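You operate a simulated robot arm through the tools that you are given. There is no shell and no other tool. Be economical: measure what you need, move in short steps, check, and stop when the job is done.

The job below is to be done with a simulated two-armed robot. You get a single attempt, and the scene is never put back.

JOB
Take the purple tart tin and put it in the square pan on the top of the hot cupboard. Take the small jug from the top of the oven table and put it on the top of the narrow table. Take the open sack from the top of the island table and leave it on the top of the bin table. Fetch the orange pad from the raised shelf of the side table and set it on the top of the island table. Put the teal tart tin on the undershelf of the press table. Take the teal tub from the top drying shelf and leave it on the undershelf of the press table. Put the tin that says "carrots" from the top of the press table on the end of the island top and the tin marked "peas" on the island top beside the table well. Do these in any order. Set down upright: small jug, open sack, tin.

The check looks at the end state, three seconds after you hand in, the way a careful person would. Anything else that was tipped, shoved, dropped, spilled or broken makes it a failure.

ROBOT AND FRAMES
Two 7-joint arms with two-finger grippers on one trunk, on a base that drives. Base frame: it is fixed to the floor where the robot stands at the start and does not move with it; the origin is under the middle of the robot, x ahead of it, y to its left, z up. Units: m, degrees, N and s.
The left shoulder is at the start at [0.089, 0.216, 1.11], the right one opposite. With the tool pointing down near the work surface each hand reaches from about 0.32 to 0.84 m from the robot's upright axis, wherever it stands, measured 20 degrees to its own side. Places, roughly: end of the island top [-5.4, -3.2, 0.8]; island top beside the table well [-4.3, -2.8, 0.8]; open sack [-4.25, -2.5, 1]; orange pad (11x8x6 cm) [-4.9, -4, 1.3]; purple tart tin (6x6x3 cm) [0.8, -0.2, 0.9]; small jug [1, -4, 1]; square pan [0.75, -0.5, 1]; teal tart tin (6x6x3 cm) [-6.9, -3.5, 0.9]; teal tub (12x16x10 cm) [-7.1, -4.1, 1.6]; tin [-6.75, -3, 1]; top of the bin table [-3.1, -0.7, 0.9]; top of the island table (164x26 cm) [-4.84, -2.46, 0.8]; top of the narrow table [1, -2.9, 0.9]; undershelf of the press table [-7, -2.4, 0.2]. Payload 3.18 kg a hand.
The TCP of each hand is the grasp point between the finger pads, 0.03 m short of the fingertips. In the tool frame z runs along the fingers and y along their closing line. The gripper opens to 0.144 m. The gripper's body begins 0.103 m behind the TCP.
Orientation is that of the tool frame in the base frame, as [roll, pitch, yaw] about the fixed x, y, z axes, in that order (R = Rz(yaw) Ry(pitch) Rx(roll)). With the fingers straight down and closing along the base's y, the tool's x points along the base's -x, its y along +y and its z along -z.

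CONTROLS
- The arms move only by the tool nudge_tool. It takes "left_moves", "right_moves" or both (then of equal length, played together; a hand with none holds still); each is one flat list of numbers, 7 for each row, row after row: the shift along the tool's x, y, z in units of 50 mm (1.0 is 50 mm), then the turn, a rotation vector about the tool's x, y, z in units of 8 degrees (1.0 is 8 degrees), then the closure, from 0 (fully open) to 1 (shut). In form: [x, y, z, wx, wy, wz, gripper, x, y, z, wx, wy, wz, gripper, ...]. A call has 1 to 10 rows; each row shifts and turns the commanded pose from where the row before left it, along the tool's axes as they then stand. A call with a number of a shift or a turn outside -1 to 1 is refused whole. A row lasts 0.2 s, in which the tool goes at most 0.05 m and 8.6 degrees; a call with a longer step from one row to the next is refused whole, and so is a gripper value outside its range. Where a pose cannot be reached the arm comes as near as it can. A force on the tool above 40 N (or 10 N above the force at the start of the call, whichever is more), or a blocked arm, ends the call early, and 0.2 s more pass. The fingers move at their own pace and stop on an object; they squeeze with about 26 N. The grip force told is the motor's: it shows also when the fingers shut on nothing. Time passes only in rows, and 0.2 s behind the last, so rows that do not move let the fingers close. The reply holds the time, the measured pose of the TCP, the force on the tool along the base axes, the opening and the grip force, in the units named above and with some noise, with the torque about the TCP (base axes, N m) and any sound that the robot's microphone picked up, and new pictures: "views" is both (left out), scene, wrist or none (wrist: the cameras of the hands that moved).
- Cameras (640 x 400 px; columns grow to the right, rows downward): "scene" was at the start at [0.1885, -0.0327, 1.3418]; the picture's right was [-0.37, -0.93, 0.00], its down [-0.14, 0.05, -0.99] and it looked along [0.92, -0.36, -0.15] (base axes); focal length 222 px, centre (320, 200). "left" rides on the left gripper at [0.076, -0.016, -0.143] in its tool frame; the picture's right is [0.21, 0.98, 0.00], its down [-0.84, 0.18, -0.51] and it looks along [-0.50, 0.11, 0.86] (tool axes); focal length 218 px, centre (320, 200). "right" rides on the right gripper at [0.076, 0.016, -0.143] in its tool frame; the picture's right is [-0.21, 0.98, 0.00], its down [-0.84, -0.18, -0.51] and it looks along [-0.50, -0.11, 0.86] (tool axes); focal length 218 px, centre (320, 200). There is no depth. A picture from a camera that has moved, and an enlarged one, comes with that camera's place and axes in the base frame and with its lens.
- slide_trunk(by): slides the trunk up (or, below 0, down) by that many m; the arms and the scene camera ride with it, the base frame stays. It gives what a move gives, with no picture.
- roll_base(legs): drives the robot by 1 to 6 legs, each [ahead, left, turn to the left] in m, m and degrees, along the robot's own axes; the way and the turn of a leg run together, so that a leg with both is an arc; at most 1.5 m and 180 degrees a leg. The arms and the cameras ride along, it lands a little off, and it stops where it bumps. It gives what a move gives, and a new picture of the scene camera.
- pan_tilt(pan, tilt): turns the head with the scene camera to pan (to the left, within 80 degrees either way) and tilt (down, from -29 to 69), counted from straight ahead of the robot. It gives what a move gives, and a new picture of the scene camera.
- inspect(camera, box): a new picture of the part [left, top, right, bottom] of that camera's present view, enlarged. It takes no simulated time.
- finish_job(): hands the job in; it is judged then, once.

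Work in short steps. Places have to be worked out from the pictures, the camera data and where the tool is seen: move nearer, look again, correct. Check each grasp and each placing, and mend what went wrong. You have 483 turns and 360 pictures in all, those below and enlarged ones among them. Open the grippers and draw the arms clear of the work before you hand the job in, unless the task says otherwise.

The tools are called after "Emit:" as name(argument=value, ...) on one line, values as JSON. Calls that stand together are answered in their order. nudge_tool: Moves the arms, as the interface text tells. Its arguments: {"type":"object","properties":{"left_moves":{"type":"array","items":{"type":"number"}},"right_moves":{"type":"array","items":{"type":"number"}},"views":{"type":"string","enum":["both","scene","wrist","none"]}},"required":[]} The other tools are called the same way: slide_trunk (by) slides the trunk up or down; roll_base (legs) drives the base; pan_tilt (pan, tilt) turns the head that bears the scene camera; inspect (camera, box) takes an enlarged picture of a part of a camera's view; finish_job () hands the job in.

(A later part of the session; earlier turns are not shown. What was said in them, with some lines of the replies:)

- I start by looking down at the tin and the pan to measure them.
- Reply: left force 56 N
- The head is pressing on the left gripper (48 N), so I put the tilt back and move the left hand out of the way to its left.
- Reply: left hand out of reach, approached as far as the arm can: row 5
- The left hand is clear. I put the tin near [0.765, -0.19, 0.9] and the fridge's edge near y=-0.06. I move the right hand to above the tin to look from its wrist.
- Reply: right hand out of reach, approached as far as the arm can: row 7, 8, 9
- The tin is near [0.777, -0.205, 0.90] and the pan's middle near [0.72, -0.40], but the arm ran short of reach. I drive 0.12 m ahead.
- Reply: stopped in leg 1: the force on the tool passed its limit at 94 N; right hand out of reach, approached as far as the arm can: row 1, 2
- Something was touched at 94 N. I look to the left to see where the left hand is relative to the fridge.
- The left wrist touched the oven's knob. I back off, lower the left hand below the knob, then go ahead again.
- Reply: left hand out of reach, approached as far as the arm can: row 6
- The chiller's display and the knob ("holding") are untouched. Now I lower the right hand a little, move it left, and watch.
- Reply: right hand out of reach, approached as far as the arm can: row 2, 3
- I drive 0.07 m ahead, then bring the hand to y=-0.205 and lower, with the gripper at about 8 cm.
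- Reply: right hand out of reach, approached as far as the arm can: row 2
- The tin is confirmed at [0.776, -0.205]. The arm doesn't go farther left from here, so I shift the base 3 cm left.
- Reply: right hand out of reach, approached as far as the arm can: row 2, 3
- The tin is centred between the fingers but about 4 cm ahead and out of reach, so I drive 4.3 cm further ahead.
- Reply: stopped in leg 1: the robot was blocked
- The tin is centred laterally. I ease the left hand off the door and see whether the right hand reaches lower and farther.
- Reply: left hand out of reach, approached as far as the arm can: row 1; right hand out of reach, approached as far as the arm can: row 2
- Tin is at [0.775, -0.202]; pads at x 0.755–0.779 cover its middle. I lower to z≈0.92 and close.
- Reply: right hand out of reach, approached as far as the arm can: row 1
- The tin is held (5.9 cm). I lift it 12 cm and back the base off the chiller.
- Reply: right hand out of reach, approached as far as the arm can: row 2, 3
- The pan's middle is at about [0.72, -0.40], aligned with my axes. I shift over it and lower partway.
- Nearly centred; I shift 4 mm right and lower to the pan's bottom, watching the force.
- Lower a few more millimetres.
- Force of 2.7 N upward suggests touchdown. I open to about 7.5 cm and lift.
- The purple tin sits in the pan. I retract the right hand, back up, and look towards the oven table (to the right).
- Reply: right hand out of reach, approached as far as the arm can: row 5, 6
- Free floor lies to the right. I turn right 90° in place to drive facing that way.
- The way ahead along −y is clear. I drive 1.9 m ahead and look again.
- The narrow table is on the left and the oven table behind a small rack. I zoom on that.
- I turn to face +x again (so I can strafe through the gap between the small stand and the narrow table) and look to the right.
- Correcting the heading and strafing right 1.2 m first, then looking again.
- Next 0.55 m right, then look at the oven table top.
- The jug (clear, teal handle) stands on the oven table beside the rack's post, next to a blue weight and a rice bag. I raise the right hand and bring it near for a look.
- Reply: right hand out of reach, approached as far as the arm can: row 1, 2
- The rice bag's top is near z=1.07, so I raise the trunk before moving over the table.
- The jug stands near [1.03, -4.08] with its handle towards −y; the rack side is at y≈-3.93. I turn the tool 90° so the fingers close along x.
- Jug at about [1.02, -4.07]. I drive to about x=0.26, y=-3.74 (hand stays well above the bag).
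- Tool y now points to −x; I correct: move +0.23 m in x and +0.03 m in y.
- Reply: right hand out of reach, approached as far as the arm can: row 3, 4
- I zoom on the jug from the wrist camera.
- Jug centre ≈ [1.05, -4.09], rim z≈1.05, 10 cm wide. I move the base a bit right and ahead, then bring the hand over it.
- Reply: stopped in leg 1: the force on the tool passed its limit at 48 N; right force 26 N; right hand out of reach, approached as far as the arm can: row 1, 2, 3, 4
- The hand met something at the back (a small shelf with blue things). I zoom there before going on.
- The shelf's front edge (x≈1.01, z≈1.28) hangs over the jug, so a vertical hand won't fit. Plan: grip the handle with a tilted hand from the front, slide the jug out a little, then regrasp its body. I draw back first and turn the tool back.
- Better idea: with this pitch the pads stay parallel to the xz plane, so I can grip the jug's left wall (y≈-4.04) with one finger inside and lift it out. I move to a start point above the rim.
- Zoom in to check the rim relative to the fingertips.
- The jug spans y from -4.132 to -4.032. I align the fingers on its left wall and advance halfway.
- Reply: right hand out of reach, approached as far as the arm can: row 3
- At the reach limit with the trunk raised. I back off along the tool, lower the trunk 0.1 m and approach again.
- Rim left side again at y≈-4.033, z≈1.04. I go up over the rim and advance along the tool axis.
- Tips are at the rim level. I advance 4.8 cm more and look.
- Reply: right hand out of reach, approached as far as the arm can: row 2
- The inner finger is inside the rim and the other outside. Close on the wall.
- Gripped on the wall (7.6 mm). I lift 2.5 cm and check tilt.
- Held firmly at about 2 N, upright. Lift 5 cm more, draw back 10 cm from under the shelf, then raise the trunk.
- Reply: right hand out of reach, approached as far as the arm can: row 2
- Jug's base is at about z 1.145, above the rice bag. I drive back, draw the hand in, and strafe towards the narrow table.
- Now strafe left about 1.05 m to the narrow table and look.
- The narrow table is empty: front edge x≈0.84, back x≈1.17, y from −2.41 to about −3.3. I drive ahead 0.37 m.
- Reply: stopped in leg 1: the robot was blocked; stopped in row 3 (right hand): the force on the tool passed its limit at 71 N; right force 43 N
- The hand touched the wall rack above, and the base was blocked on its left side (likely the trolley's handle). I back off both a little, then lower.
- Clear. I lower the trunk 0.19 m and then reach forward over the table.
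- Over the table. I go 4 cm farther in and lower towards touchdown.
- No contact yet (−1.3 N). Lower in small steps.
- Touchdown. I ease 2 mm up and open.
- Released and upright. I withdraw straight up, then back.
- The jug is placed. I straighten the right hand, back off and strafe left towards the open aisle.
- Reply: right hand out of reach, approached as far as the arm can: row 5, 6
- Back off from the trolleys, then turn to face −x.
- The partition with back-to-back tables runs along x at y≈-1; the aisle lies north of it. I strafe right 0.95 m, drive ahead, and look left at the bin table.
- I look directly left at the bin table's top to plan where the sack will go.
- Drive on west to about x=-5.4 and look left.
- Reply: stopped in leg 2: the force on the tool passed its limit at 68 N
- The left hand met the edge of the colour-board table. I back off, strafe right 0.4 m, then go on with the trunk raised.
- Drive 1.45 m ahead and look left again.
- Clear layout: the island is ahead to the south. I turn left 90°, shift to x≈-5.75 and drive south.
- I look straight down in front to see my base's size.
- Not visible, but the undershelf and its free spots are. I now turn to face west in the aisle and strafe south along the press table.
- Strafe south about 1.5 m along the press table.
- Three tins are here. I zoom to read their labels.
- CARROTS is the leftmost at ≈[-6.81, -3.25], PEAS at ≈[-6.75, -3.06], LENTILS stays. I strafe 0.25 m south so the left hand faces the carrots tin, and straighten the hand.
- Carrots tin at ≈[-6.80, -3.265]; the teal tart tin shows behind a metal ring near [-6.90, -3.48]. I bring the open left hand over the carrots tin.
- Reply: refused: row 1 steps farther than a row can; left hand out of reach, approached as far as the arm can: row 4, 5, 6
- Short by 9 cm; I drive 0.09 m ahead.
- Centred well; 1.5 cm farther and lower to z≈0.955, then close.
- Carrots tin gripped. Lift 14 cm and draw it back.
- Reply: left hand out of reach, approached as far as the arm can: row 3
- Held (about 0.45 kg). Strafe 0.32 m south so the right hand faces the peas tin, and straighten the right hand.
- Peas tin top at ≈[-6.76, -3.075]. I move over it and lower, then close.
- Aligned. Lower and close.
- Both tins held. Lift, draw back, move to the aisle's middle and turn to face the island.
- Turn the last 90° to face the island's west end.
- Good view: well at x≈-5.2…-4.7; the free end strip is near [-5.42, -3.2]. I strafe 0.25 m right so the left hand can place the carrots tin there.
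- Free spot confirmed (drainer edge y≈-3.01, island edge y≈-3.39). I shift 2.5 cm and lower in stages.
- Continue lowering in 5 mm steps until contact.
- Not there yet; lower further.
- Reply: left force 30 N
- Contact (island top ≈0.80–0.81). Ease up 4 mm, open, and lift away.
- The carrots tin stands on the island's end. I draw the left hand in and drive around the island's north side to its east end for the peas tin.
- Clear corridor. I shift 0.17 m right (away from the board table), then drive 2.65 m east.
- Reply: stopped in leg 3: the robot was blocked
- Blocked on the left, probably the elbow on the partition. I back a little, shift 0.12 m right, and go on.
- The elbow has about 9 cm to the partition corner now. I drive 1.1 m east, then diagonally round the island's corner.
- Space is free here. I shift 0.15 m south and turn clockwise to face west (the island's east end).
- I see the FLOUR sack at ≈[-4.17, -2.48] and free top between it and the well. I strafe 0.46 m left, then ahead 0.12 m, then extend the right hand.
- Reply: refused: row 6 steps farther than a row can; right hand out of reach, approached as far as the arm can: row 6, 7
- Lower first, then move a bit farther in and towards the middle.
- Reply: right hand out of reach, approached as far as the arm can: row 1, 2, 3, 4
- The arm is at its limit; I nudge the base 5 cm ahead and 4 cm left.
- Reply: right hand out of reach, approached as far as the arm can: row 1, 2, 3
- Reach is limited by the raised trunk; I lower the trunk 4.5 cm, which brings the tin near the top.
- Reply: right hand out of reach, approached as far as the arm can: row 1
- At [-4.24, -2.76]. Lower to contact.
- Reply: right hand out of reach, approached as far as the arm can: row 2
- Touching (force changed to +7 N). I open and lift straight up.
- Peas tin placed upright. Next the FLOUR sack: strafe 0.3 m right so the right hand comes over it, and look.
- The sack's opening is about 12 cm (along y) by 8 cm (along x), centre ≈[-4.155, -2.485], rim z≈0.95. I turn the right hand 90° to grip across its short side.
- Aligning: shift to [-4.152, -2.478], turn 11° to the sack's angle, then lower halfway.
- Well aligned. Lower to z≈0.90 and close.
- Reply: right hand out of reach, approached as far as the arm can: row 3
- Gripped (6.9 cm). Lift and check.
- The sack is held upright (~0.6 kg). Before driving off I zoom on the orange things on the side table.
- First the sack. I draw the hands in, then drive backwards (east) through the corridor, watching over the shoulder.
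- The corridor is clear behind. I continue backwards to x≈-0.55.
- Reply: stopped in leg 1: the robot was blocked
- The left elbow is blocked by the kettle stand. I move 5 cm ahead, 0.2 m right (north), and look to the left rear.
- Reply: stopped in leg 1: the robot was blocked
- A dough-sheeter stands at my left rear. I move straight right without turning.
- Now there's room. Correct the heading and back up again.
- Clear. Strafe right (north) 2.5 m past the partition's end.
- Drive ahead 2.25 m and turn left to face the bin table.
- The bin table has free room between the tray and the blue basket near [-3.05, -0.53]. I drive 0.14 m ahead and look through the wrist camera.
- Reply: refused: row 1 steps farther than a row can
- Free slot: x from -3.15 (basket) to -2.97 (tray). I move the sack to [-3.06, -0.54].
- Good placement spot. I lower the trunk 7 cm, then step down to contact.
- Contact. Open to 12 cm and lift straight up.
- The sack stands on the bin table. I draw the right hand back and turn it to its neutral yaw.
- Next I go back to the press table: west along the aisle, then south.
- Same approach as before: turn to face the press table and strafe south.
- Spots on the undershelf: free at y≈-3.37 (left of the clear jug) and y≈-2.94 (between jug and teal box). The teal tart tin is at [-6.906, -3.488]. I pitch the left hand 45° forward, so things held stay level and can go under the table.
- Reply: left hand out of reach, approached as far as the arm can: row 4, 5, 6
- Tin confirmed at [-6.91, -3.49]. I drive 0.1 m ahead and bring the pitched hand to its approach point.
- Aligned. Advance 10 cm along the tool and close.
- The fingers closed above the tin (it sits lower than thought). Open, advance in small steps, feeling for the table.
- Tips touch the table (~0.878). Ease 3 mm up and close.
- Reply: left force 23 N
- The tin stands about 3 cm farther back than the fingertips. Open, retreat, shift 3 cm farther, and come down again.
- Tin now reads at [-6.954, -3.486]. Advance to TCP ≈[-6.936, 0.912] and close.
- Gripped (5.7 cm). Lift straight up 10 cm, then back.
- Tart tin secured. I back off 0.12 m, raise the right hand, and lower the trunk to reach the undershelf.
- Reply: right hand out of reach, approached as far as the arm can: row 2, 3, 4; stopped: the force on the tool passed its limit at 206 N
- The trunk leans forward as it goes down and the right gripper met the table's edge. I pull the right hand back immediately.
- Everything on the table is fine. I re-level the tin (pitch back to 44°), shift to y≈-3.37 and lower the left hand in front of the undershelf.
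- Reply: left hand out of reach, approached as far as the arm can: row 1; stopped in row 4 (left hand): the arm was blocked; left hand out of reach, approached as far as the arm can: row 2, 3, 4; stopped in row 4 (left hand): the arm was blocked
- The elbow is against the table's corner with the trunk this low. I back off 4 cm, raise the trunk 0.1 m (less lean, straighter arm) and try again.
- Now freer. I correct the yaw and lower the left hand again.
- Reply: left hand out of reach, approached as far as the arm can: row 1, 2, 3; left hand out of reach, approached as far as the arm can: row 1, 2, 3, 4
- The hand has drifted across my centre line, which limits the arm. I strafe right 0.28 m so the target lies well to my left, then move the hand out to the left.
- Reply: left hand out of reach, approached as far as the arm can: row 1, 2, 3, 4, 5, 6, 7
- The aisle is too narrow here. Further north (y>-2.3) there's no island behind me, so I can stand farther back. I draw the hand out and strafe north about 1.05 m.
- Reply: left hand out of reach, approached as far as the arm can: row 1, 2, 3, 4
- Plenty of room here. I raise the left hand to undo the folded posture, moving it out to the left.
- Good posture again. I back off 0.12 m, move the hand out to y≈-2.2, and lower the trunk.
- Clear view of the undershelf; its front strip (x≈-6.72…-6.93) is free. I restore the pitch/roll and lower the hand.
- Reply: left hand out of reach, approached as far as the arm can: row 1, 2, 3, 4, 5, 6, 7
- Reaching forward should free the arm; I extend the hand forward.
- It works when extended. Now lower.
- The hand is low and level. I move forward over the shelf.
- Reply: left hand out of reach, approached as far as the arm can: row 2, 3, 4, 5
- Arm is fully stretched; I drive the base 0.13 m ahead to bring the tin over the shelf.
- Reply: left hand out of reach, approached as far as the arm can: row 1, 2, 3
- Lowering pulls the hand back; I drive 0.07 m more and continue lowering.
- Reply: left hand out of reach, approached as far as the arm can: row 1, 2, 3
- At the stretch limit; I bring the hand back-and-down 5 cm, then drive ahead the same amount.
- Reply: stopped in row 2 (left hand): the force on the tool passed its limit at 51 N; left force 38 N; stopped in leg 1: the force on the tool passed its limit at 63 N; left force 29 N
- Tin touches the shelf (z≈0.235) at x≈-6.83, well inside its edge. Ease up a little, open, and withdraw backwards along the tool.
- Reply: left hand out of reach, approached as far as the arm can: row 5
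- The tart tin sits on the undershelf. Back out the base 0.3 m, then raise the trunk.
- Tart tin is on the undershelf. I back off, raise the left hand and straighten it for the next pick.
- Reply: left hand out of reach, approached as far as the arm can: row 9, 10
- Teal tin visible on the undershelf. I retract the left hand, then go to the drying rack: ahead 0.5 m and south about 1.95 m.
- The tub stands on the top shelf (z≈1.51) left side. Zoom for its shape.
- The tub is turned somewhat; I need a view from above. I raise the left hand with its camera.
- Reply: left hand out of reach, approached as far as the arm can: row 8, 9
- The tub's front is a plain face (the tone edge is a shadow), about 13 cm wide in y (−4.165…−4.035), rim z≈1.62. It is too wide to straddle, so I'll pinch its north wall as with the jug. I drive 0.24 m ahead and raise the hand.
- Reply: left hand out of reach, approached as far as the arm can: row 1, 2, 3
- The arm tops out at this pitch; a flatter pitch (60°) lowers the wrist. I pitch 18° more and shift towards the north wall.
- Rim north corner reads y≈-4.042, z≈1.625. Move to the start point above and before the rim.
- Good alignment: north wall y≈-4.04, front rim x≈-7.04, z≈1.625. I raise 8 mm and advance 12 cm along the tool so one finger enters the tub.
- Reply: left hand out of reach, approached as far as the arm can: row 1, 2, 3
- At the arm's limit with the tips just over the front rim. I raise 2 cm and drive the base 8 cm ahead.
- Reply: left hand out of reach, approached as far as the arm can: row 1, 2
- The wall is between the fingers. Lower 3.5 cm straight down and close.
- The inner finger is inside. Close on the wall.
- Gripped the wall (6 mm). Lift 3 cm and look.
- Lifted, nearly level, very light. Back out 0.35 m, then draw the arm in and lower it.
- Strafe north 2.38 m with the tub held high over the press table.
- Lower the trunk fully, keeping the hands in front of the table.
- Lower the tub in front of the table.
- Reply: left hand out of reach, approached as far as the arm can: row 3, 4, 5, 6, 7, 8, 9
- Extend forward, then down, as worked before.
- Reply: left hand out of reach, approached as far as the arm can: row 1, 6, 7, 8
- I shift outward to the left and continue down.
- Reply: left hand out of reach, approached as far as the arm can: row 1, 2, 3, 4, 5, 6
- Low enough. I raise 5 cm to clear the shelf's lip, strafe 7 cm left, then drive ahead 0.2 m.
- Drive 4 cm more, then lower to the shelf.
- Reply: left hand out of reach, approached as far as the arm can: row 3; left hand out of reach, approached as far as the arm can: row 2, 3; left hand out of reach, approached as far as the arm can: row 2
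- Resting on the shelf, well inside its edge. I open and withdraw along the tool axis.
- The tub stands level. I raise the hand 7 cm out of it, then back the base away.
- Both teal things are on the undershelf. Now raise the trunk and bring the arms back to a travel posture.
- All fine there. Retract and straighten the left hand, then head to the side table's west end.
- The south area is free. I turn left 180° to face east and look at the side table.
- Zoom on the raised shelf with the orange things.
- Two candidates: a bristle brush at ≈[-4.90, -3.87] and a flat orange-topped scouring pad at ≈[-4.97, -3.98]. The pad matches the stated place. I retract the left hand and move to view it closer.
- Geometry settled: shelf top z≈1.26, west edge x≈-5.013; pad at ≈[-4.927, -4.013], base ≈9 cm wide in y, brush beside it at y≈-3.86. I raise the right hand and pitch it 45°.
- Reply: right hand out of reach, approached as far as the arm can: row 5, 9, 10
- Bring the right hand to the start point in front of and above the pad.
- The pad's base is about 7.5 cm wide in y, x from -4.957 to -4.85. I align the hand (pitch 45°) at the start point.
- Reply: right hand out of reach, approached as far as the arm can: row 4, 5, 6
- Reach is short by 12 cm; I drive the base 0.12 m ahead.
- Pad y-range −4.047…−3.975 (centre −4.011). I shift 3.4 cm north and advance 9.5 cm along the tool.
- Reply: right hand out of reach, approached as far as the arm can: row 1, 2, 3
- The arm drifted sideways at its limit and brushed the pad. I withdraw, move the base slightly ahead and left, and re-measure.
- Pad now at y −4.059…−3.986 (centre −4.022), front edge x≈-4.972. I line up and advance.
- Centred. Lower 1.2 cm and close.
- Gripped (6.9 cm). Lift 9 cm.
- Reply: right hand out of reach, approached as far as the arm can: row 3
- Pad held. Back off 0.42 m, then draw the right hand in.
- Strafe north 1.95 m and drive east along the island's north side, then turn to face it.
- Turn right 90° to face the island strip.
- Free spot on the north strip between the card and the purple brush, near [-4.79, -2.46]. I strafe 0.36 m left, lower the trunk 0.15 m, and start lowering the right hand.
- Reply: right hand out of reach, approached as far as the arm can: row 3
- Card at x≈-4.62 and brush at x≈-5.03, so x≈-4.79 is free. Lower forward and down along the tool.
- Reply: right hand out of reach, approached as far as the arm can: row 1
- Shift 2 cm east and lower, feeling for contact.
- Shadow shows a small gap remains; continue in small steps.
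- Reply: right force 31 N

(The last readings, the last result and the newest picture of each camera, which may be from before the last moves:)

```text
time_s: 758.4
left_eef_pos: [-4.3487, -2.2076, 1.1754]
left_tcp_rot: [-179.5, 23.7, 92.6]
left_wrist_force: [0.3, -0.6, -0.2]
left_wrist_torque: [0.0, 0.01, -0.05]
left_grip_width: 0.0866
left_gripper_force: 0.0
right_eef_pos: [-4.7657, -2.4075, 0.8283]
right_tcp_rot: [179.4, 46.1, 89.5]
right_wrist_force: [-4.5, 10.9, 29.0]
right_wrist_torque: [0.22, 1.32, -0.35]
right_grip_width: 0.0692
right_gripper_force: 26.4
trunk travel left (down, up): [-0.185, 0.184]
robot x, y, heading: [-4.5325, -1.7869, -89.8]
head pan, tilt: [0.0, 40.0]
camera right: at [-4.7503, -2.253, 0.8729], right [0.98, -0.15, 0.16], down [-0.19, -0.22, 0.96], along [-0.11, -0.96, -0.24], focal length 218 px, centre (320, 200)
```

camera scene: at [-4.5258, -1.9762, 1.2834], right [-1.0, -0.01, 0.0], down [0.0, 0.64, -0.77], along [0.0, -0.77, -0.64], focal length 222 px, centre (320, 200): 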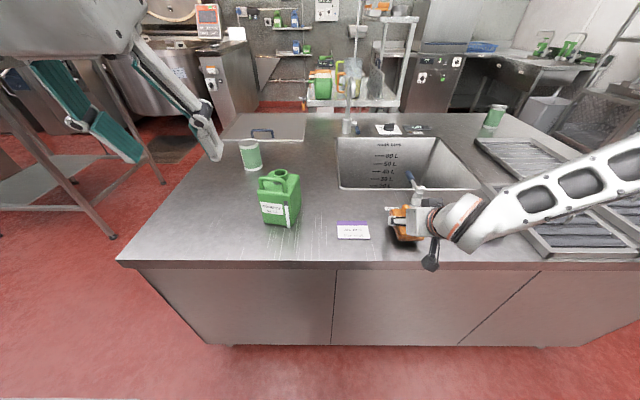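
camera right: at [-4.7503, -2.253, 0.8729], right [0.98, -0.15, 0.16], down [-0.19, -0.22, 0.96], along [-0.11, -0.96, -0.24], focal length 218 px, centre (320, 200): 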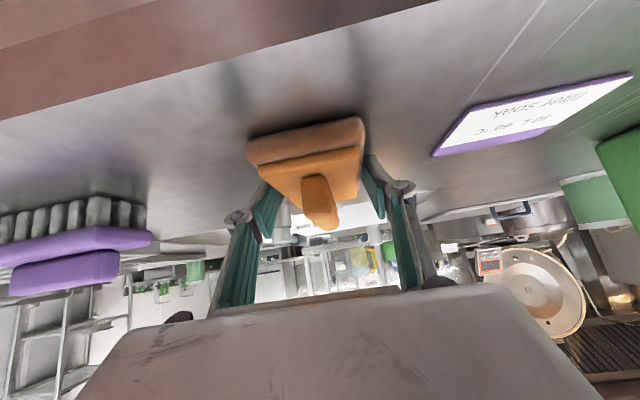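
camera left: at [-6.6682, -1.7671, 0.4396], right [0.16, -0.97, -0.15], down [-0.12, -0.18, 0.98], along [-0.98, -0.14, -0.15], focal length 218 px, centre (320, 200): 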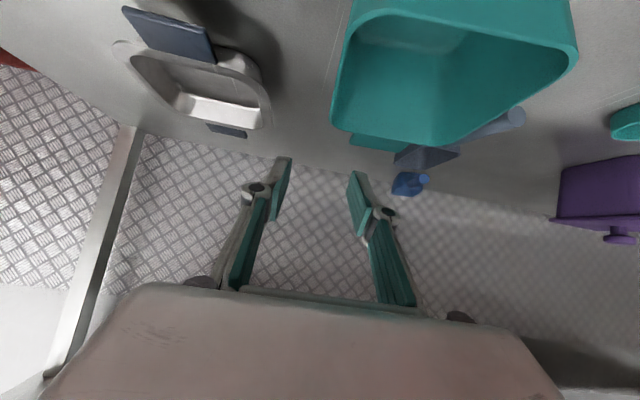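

Contact. Ease up, open, and withdraw back along the tool.

Emit:
nudge_tool(right_moves=[-0.05, 0, -0.05, 0, 0, 0, 0.8, 0, 0, 0, 0, 0, 0, 0.3, 0, 0, 0, 0, 0, 0, 0.3, 0, 0, -0.9, 0, 0, 0, 0.3, 0, 0, -0.9, 0, 0, 0, 0.3, -0.6, 0, -0.6, 0, 0, 0, 0.3, -0.6, 0, -0.6, 0, 0, 0, 0.3], views="both")

```text
time_s: 760.0
left_eef_pos: [-4.3485, -2.2094, 1.1732]
left_tcp_rot: [-179.6, 23.4, 92.6]
left_wrist_force: [0.0, 0.6, -0.8]
left_wrist_torque: [-0.07, 0.05, -0.01]
left_grip_width: 0.0865
left_gripper_force: 0.0
right_eef_pos: [-4.7669, -2.3429, 0.9744]
right_tcp_rot: [179.2, 45.4, 89.4]
right_wrist_force: [-0.3, 0.9, 0.4]
right_wrist_torque: [0.0, 0.01, -0.01]
right_grip_width: 0.1008
right_gripper_force: 0.0
trunk travel left (down, up): [-0.185, 0.184]
robot x, y, heading: [-4.5271, -1.7785, -89.8]
head pan, tilt: [0.0, 40.0]
camera scene: at [-4.5252, -1.9745, 1.2839], right [-1.0, -0.01, 0.0], down [0.0, 0.64, -0.77], along [0.0, -0.77, -0.64], focal length 222 px, centre (320, 200)
camera right: at [-4.7523, -2.1883, 1.0207], right [0.98, -0.15, 0.16], down [-0.19, -0.23, 0.95], along [-0.11, -0.96, -0.25], focal length 218 px, centre (320, 200)
```

scene: 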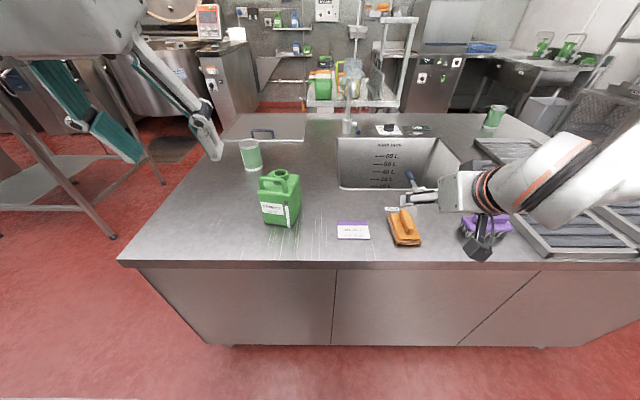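
right: 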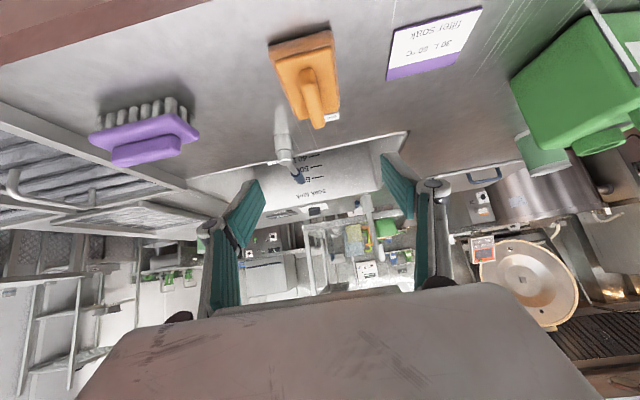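

The orange pad lies on the island top. I open both grippers, draw the arms back and up, and back the base off.

Emit:
nudge_tool(left_moves=[0, 0, -0.8, 0, 0, 0, 0, 0, 0, -0.8, 0, 0, 0, 0, 0, 0, 0, 0, 0, 0, 0, 0, 0, 0, 0, 0, 0, 0], right_moves=[-0.6, 0, -0.7, 0, 0, 0, 0, -0.6, 0, -0.7, 0, 0, 0, 0, 0.3, 0, -0.8, 0, 0, 0, 0, 0.5, 0, -0.8, 0, 0, 0, 0], views="none")

Emit:
roll_base(legs=[[-0.12, 0, 0]])

Emit:
inspect(camera="scene", box=[200, 80, 540, 290])

```text
time_s: 761.0
left_eef_pos: [-4.3518, -2.179, 1.2489]
left_tcp_rot: [-179.6, 23.3, 92.6]
left_wrist_force: [0.4, -0.7, 0.8]
left_wrist_torque: [-0.04, 0.04, 0.02]
left_grip_width: 0.1439
left_gripper_force: 0.1
right_eef_pos: [-4.7652, -2.2637, 1.1041]
right_tcp_rot: [179.3, 45.2, 89.2]
right_wrist_force: [0.7, -0.7, 0.1]
right_wrist_torque: [-0.04, 0.01, 0.0]
right_grip_width: 0.1441
right_gripper_force: 0.1
right hand out of reach, approached as far as the arm can: row 4
trunk travel left (down, up): [-0.185, 0.184]
robot x, y, heading: [-4.5295, -1.7846, -89.5]
head pan, tilt: [0.0, 40.0]
```

```text
time_s: 762.2
left_eef_pos: [-4.3521, -2.0603, 1.2469]
left_tcp_rot: [-179.7, 23.3, 92.6]
left_wrist_force: [0.8, 1.3, -0.5]
left_wrist_torque: [-0.07, -0.01, 0.03]
left_grip_width: 0.144
left_gripper_force: 0.1
right_eef_pos: [-4.766, -2.1437, 1.1033]
right_tcp_rot: [179.2, 45.2, 89.3]
right_wrist_force: [-0.3, -0.1, 0.7]
right_wrist_torque: [-0.02, 0.0, 0.03]
right_grip_width: 0.1442
right_gripper_force: 0.0
trunk travel left (down, up): [-0.185, 0.184]
robot x, y, heading: [-4.5301, -1.6624, -89.9]
head pan, tilt: [0.0, 40.0]
camera scene: at [-4.5265, -1.8558, 1.2834], right [-1.0, -0.01, 0.0], down [0.0, 0.64, -0.77], along [0.0, -0.77, -0.64], focal length 222 px, centre (320, 200)
```

scene: 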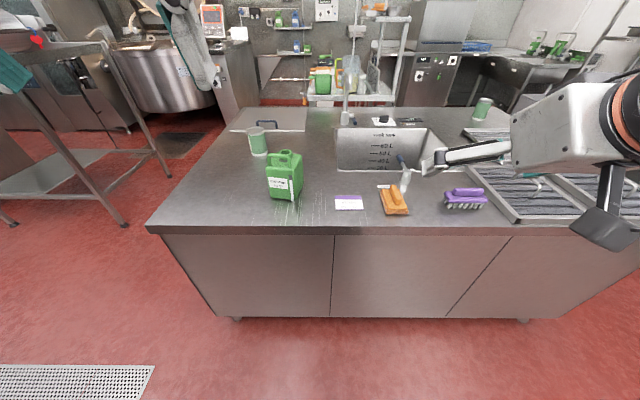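

```text
1.88 times, centred on (370, 185) of scene
camera zoom: at [-4.5265, -1.8558, 1.2834], right [-1.0, -0.01, 0.0], down [0.0, 0.64, -0.77], along [0.0, -0.77, -0.64], focal length 418 px, centre (226, 228)
```

zoom: 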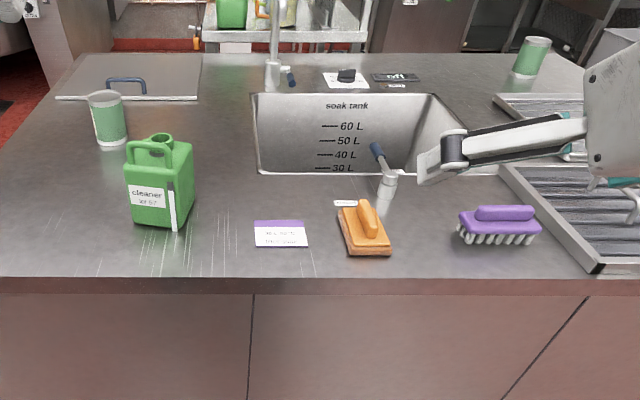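

Everything is in place as asked: the pad is on the island, both tins are upright, and the arms are clear. I hand in.

Emit:
finish_job()

```text
The job is handed in.
```

I finished all eight moves and handed the job in. Each placing was checked by camera when it was set down. I did not go back at the end to recheck the purple tart tin, the jug or the sack.

- **Purple tart tin:** in the square pan on the hot cupboard.
- **Small jug:** upright on the narrow table.
- **Open sack:** upright on the bin table, between the tray and the blue basket.
- **Orange pad:** on the island table top. There was also an orange bristle brush on the raised shelf; I took the flat pad because it matched the place given.
- **Teal tart tin and teal tub:** both on the undershelf of the press table.
- **Carrots tin:** upright on the end of the island top.
- **Peas tin:** upright on the island top, about 0.35 m east of the table well.

Some things were bumped on the way. None of these moved anything that I could see:

- **Chiller controls:** one hand touched them. The display still read "holding".
- **Wall shelf and wall rack:** light knocks near the oven table and above the narrow table.
- **Board table and partition:** light knocks.
- **Dough machine and a trolley:** the base pressed against each and stopped.
- **Press table edge:** the hardest contact, about 206 N. The table and everything on it looked undisturbed.
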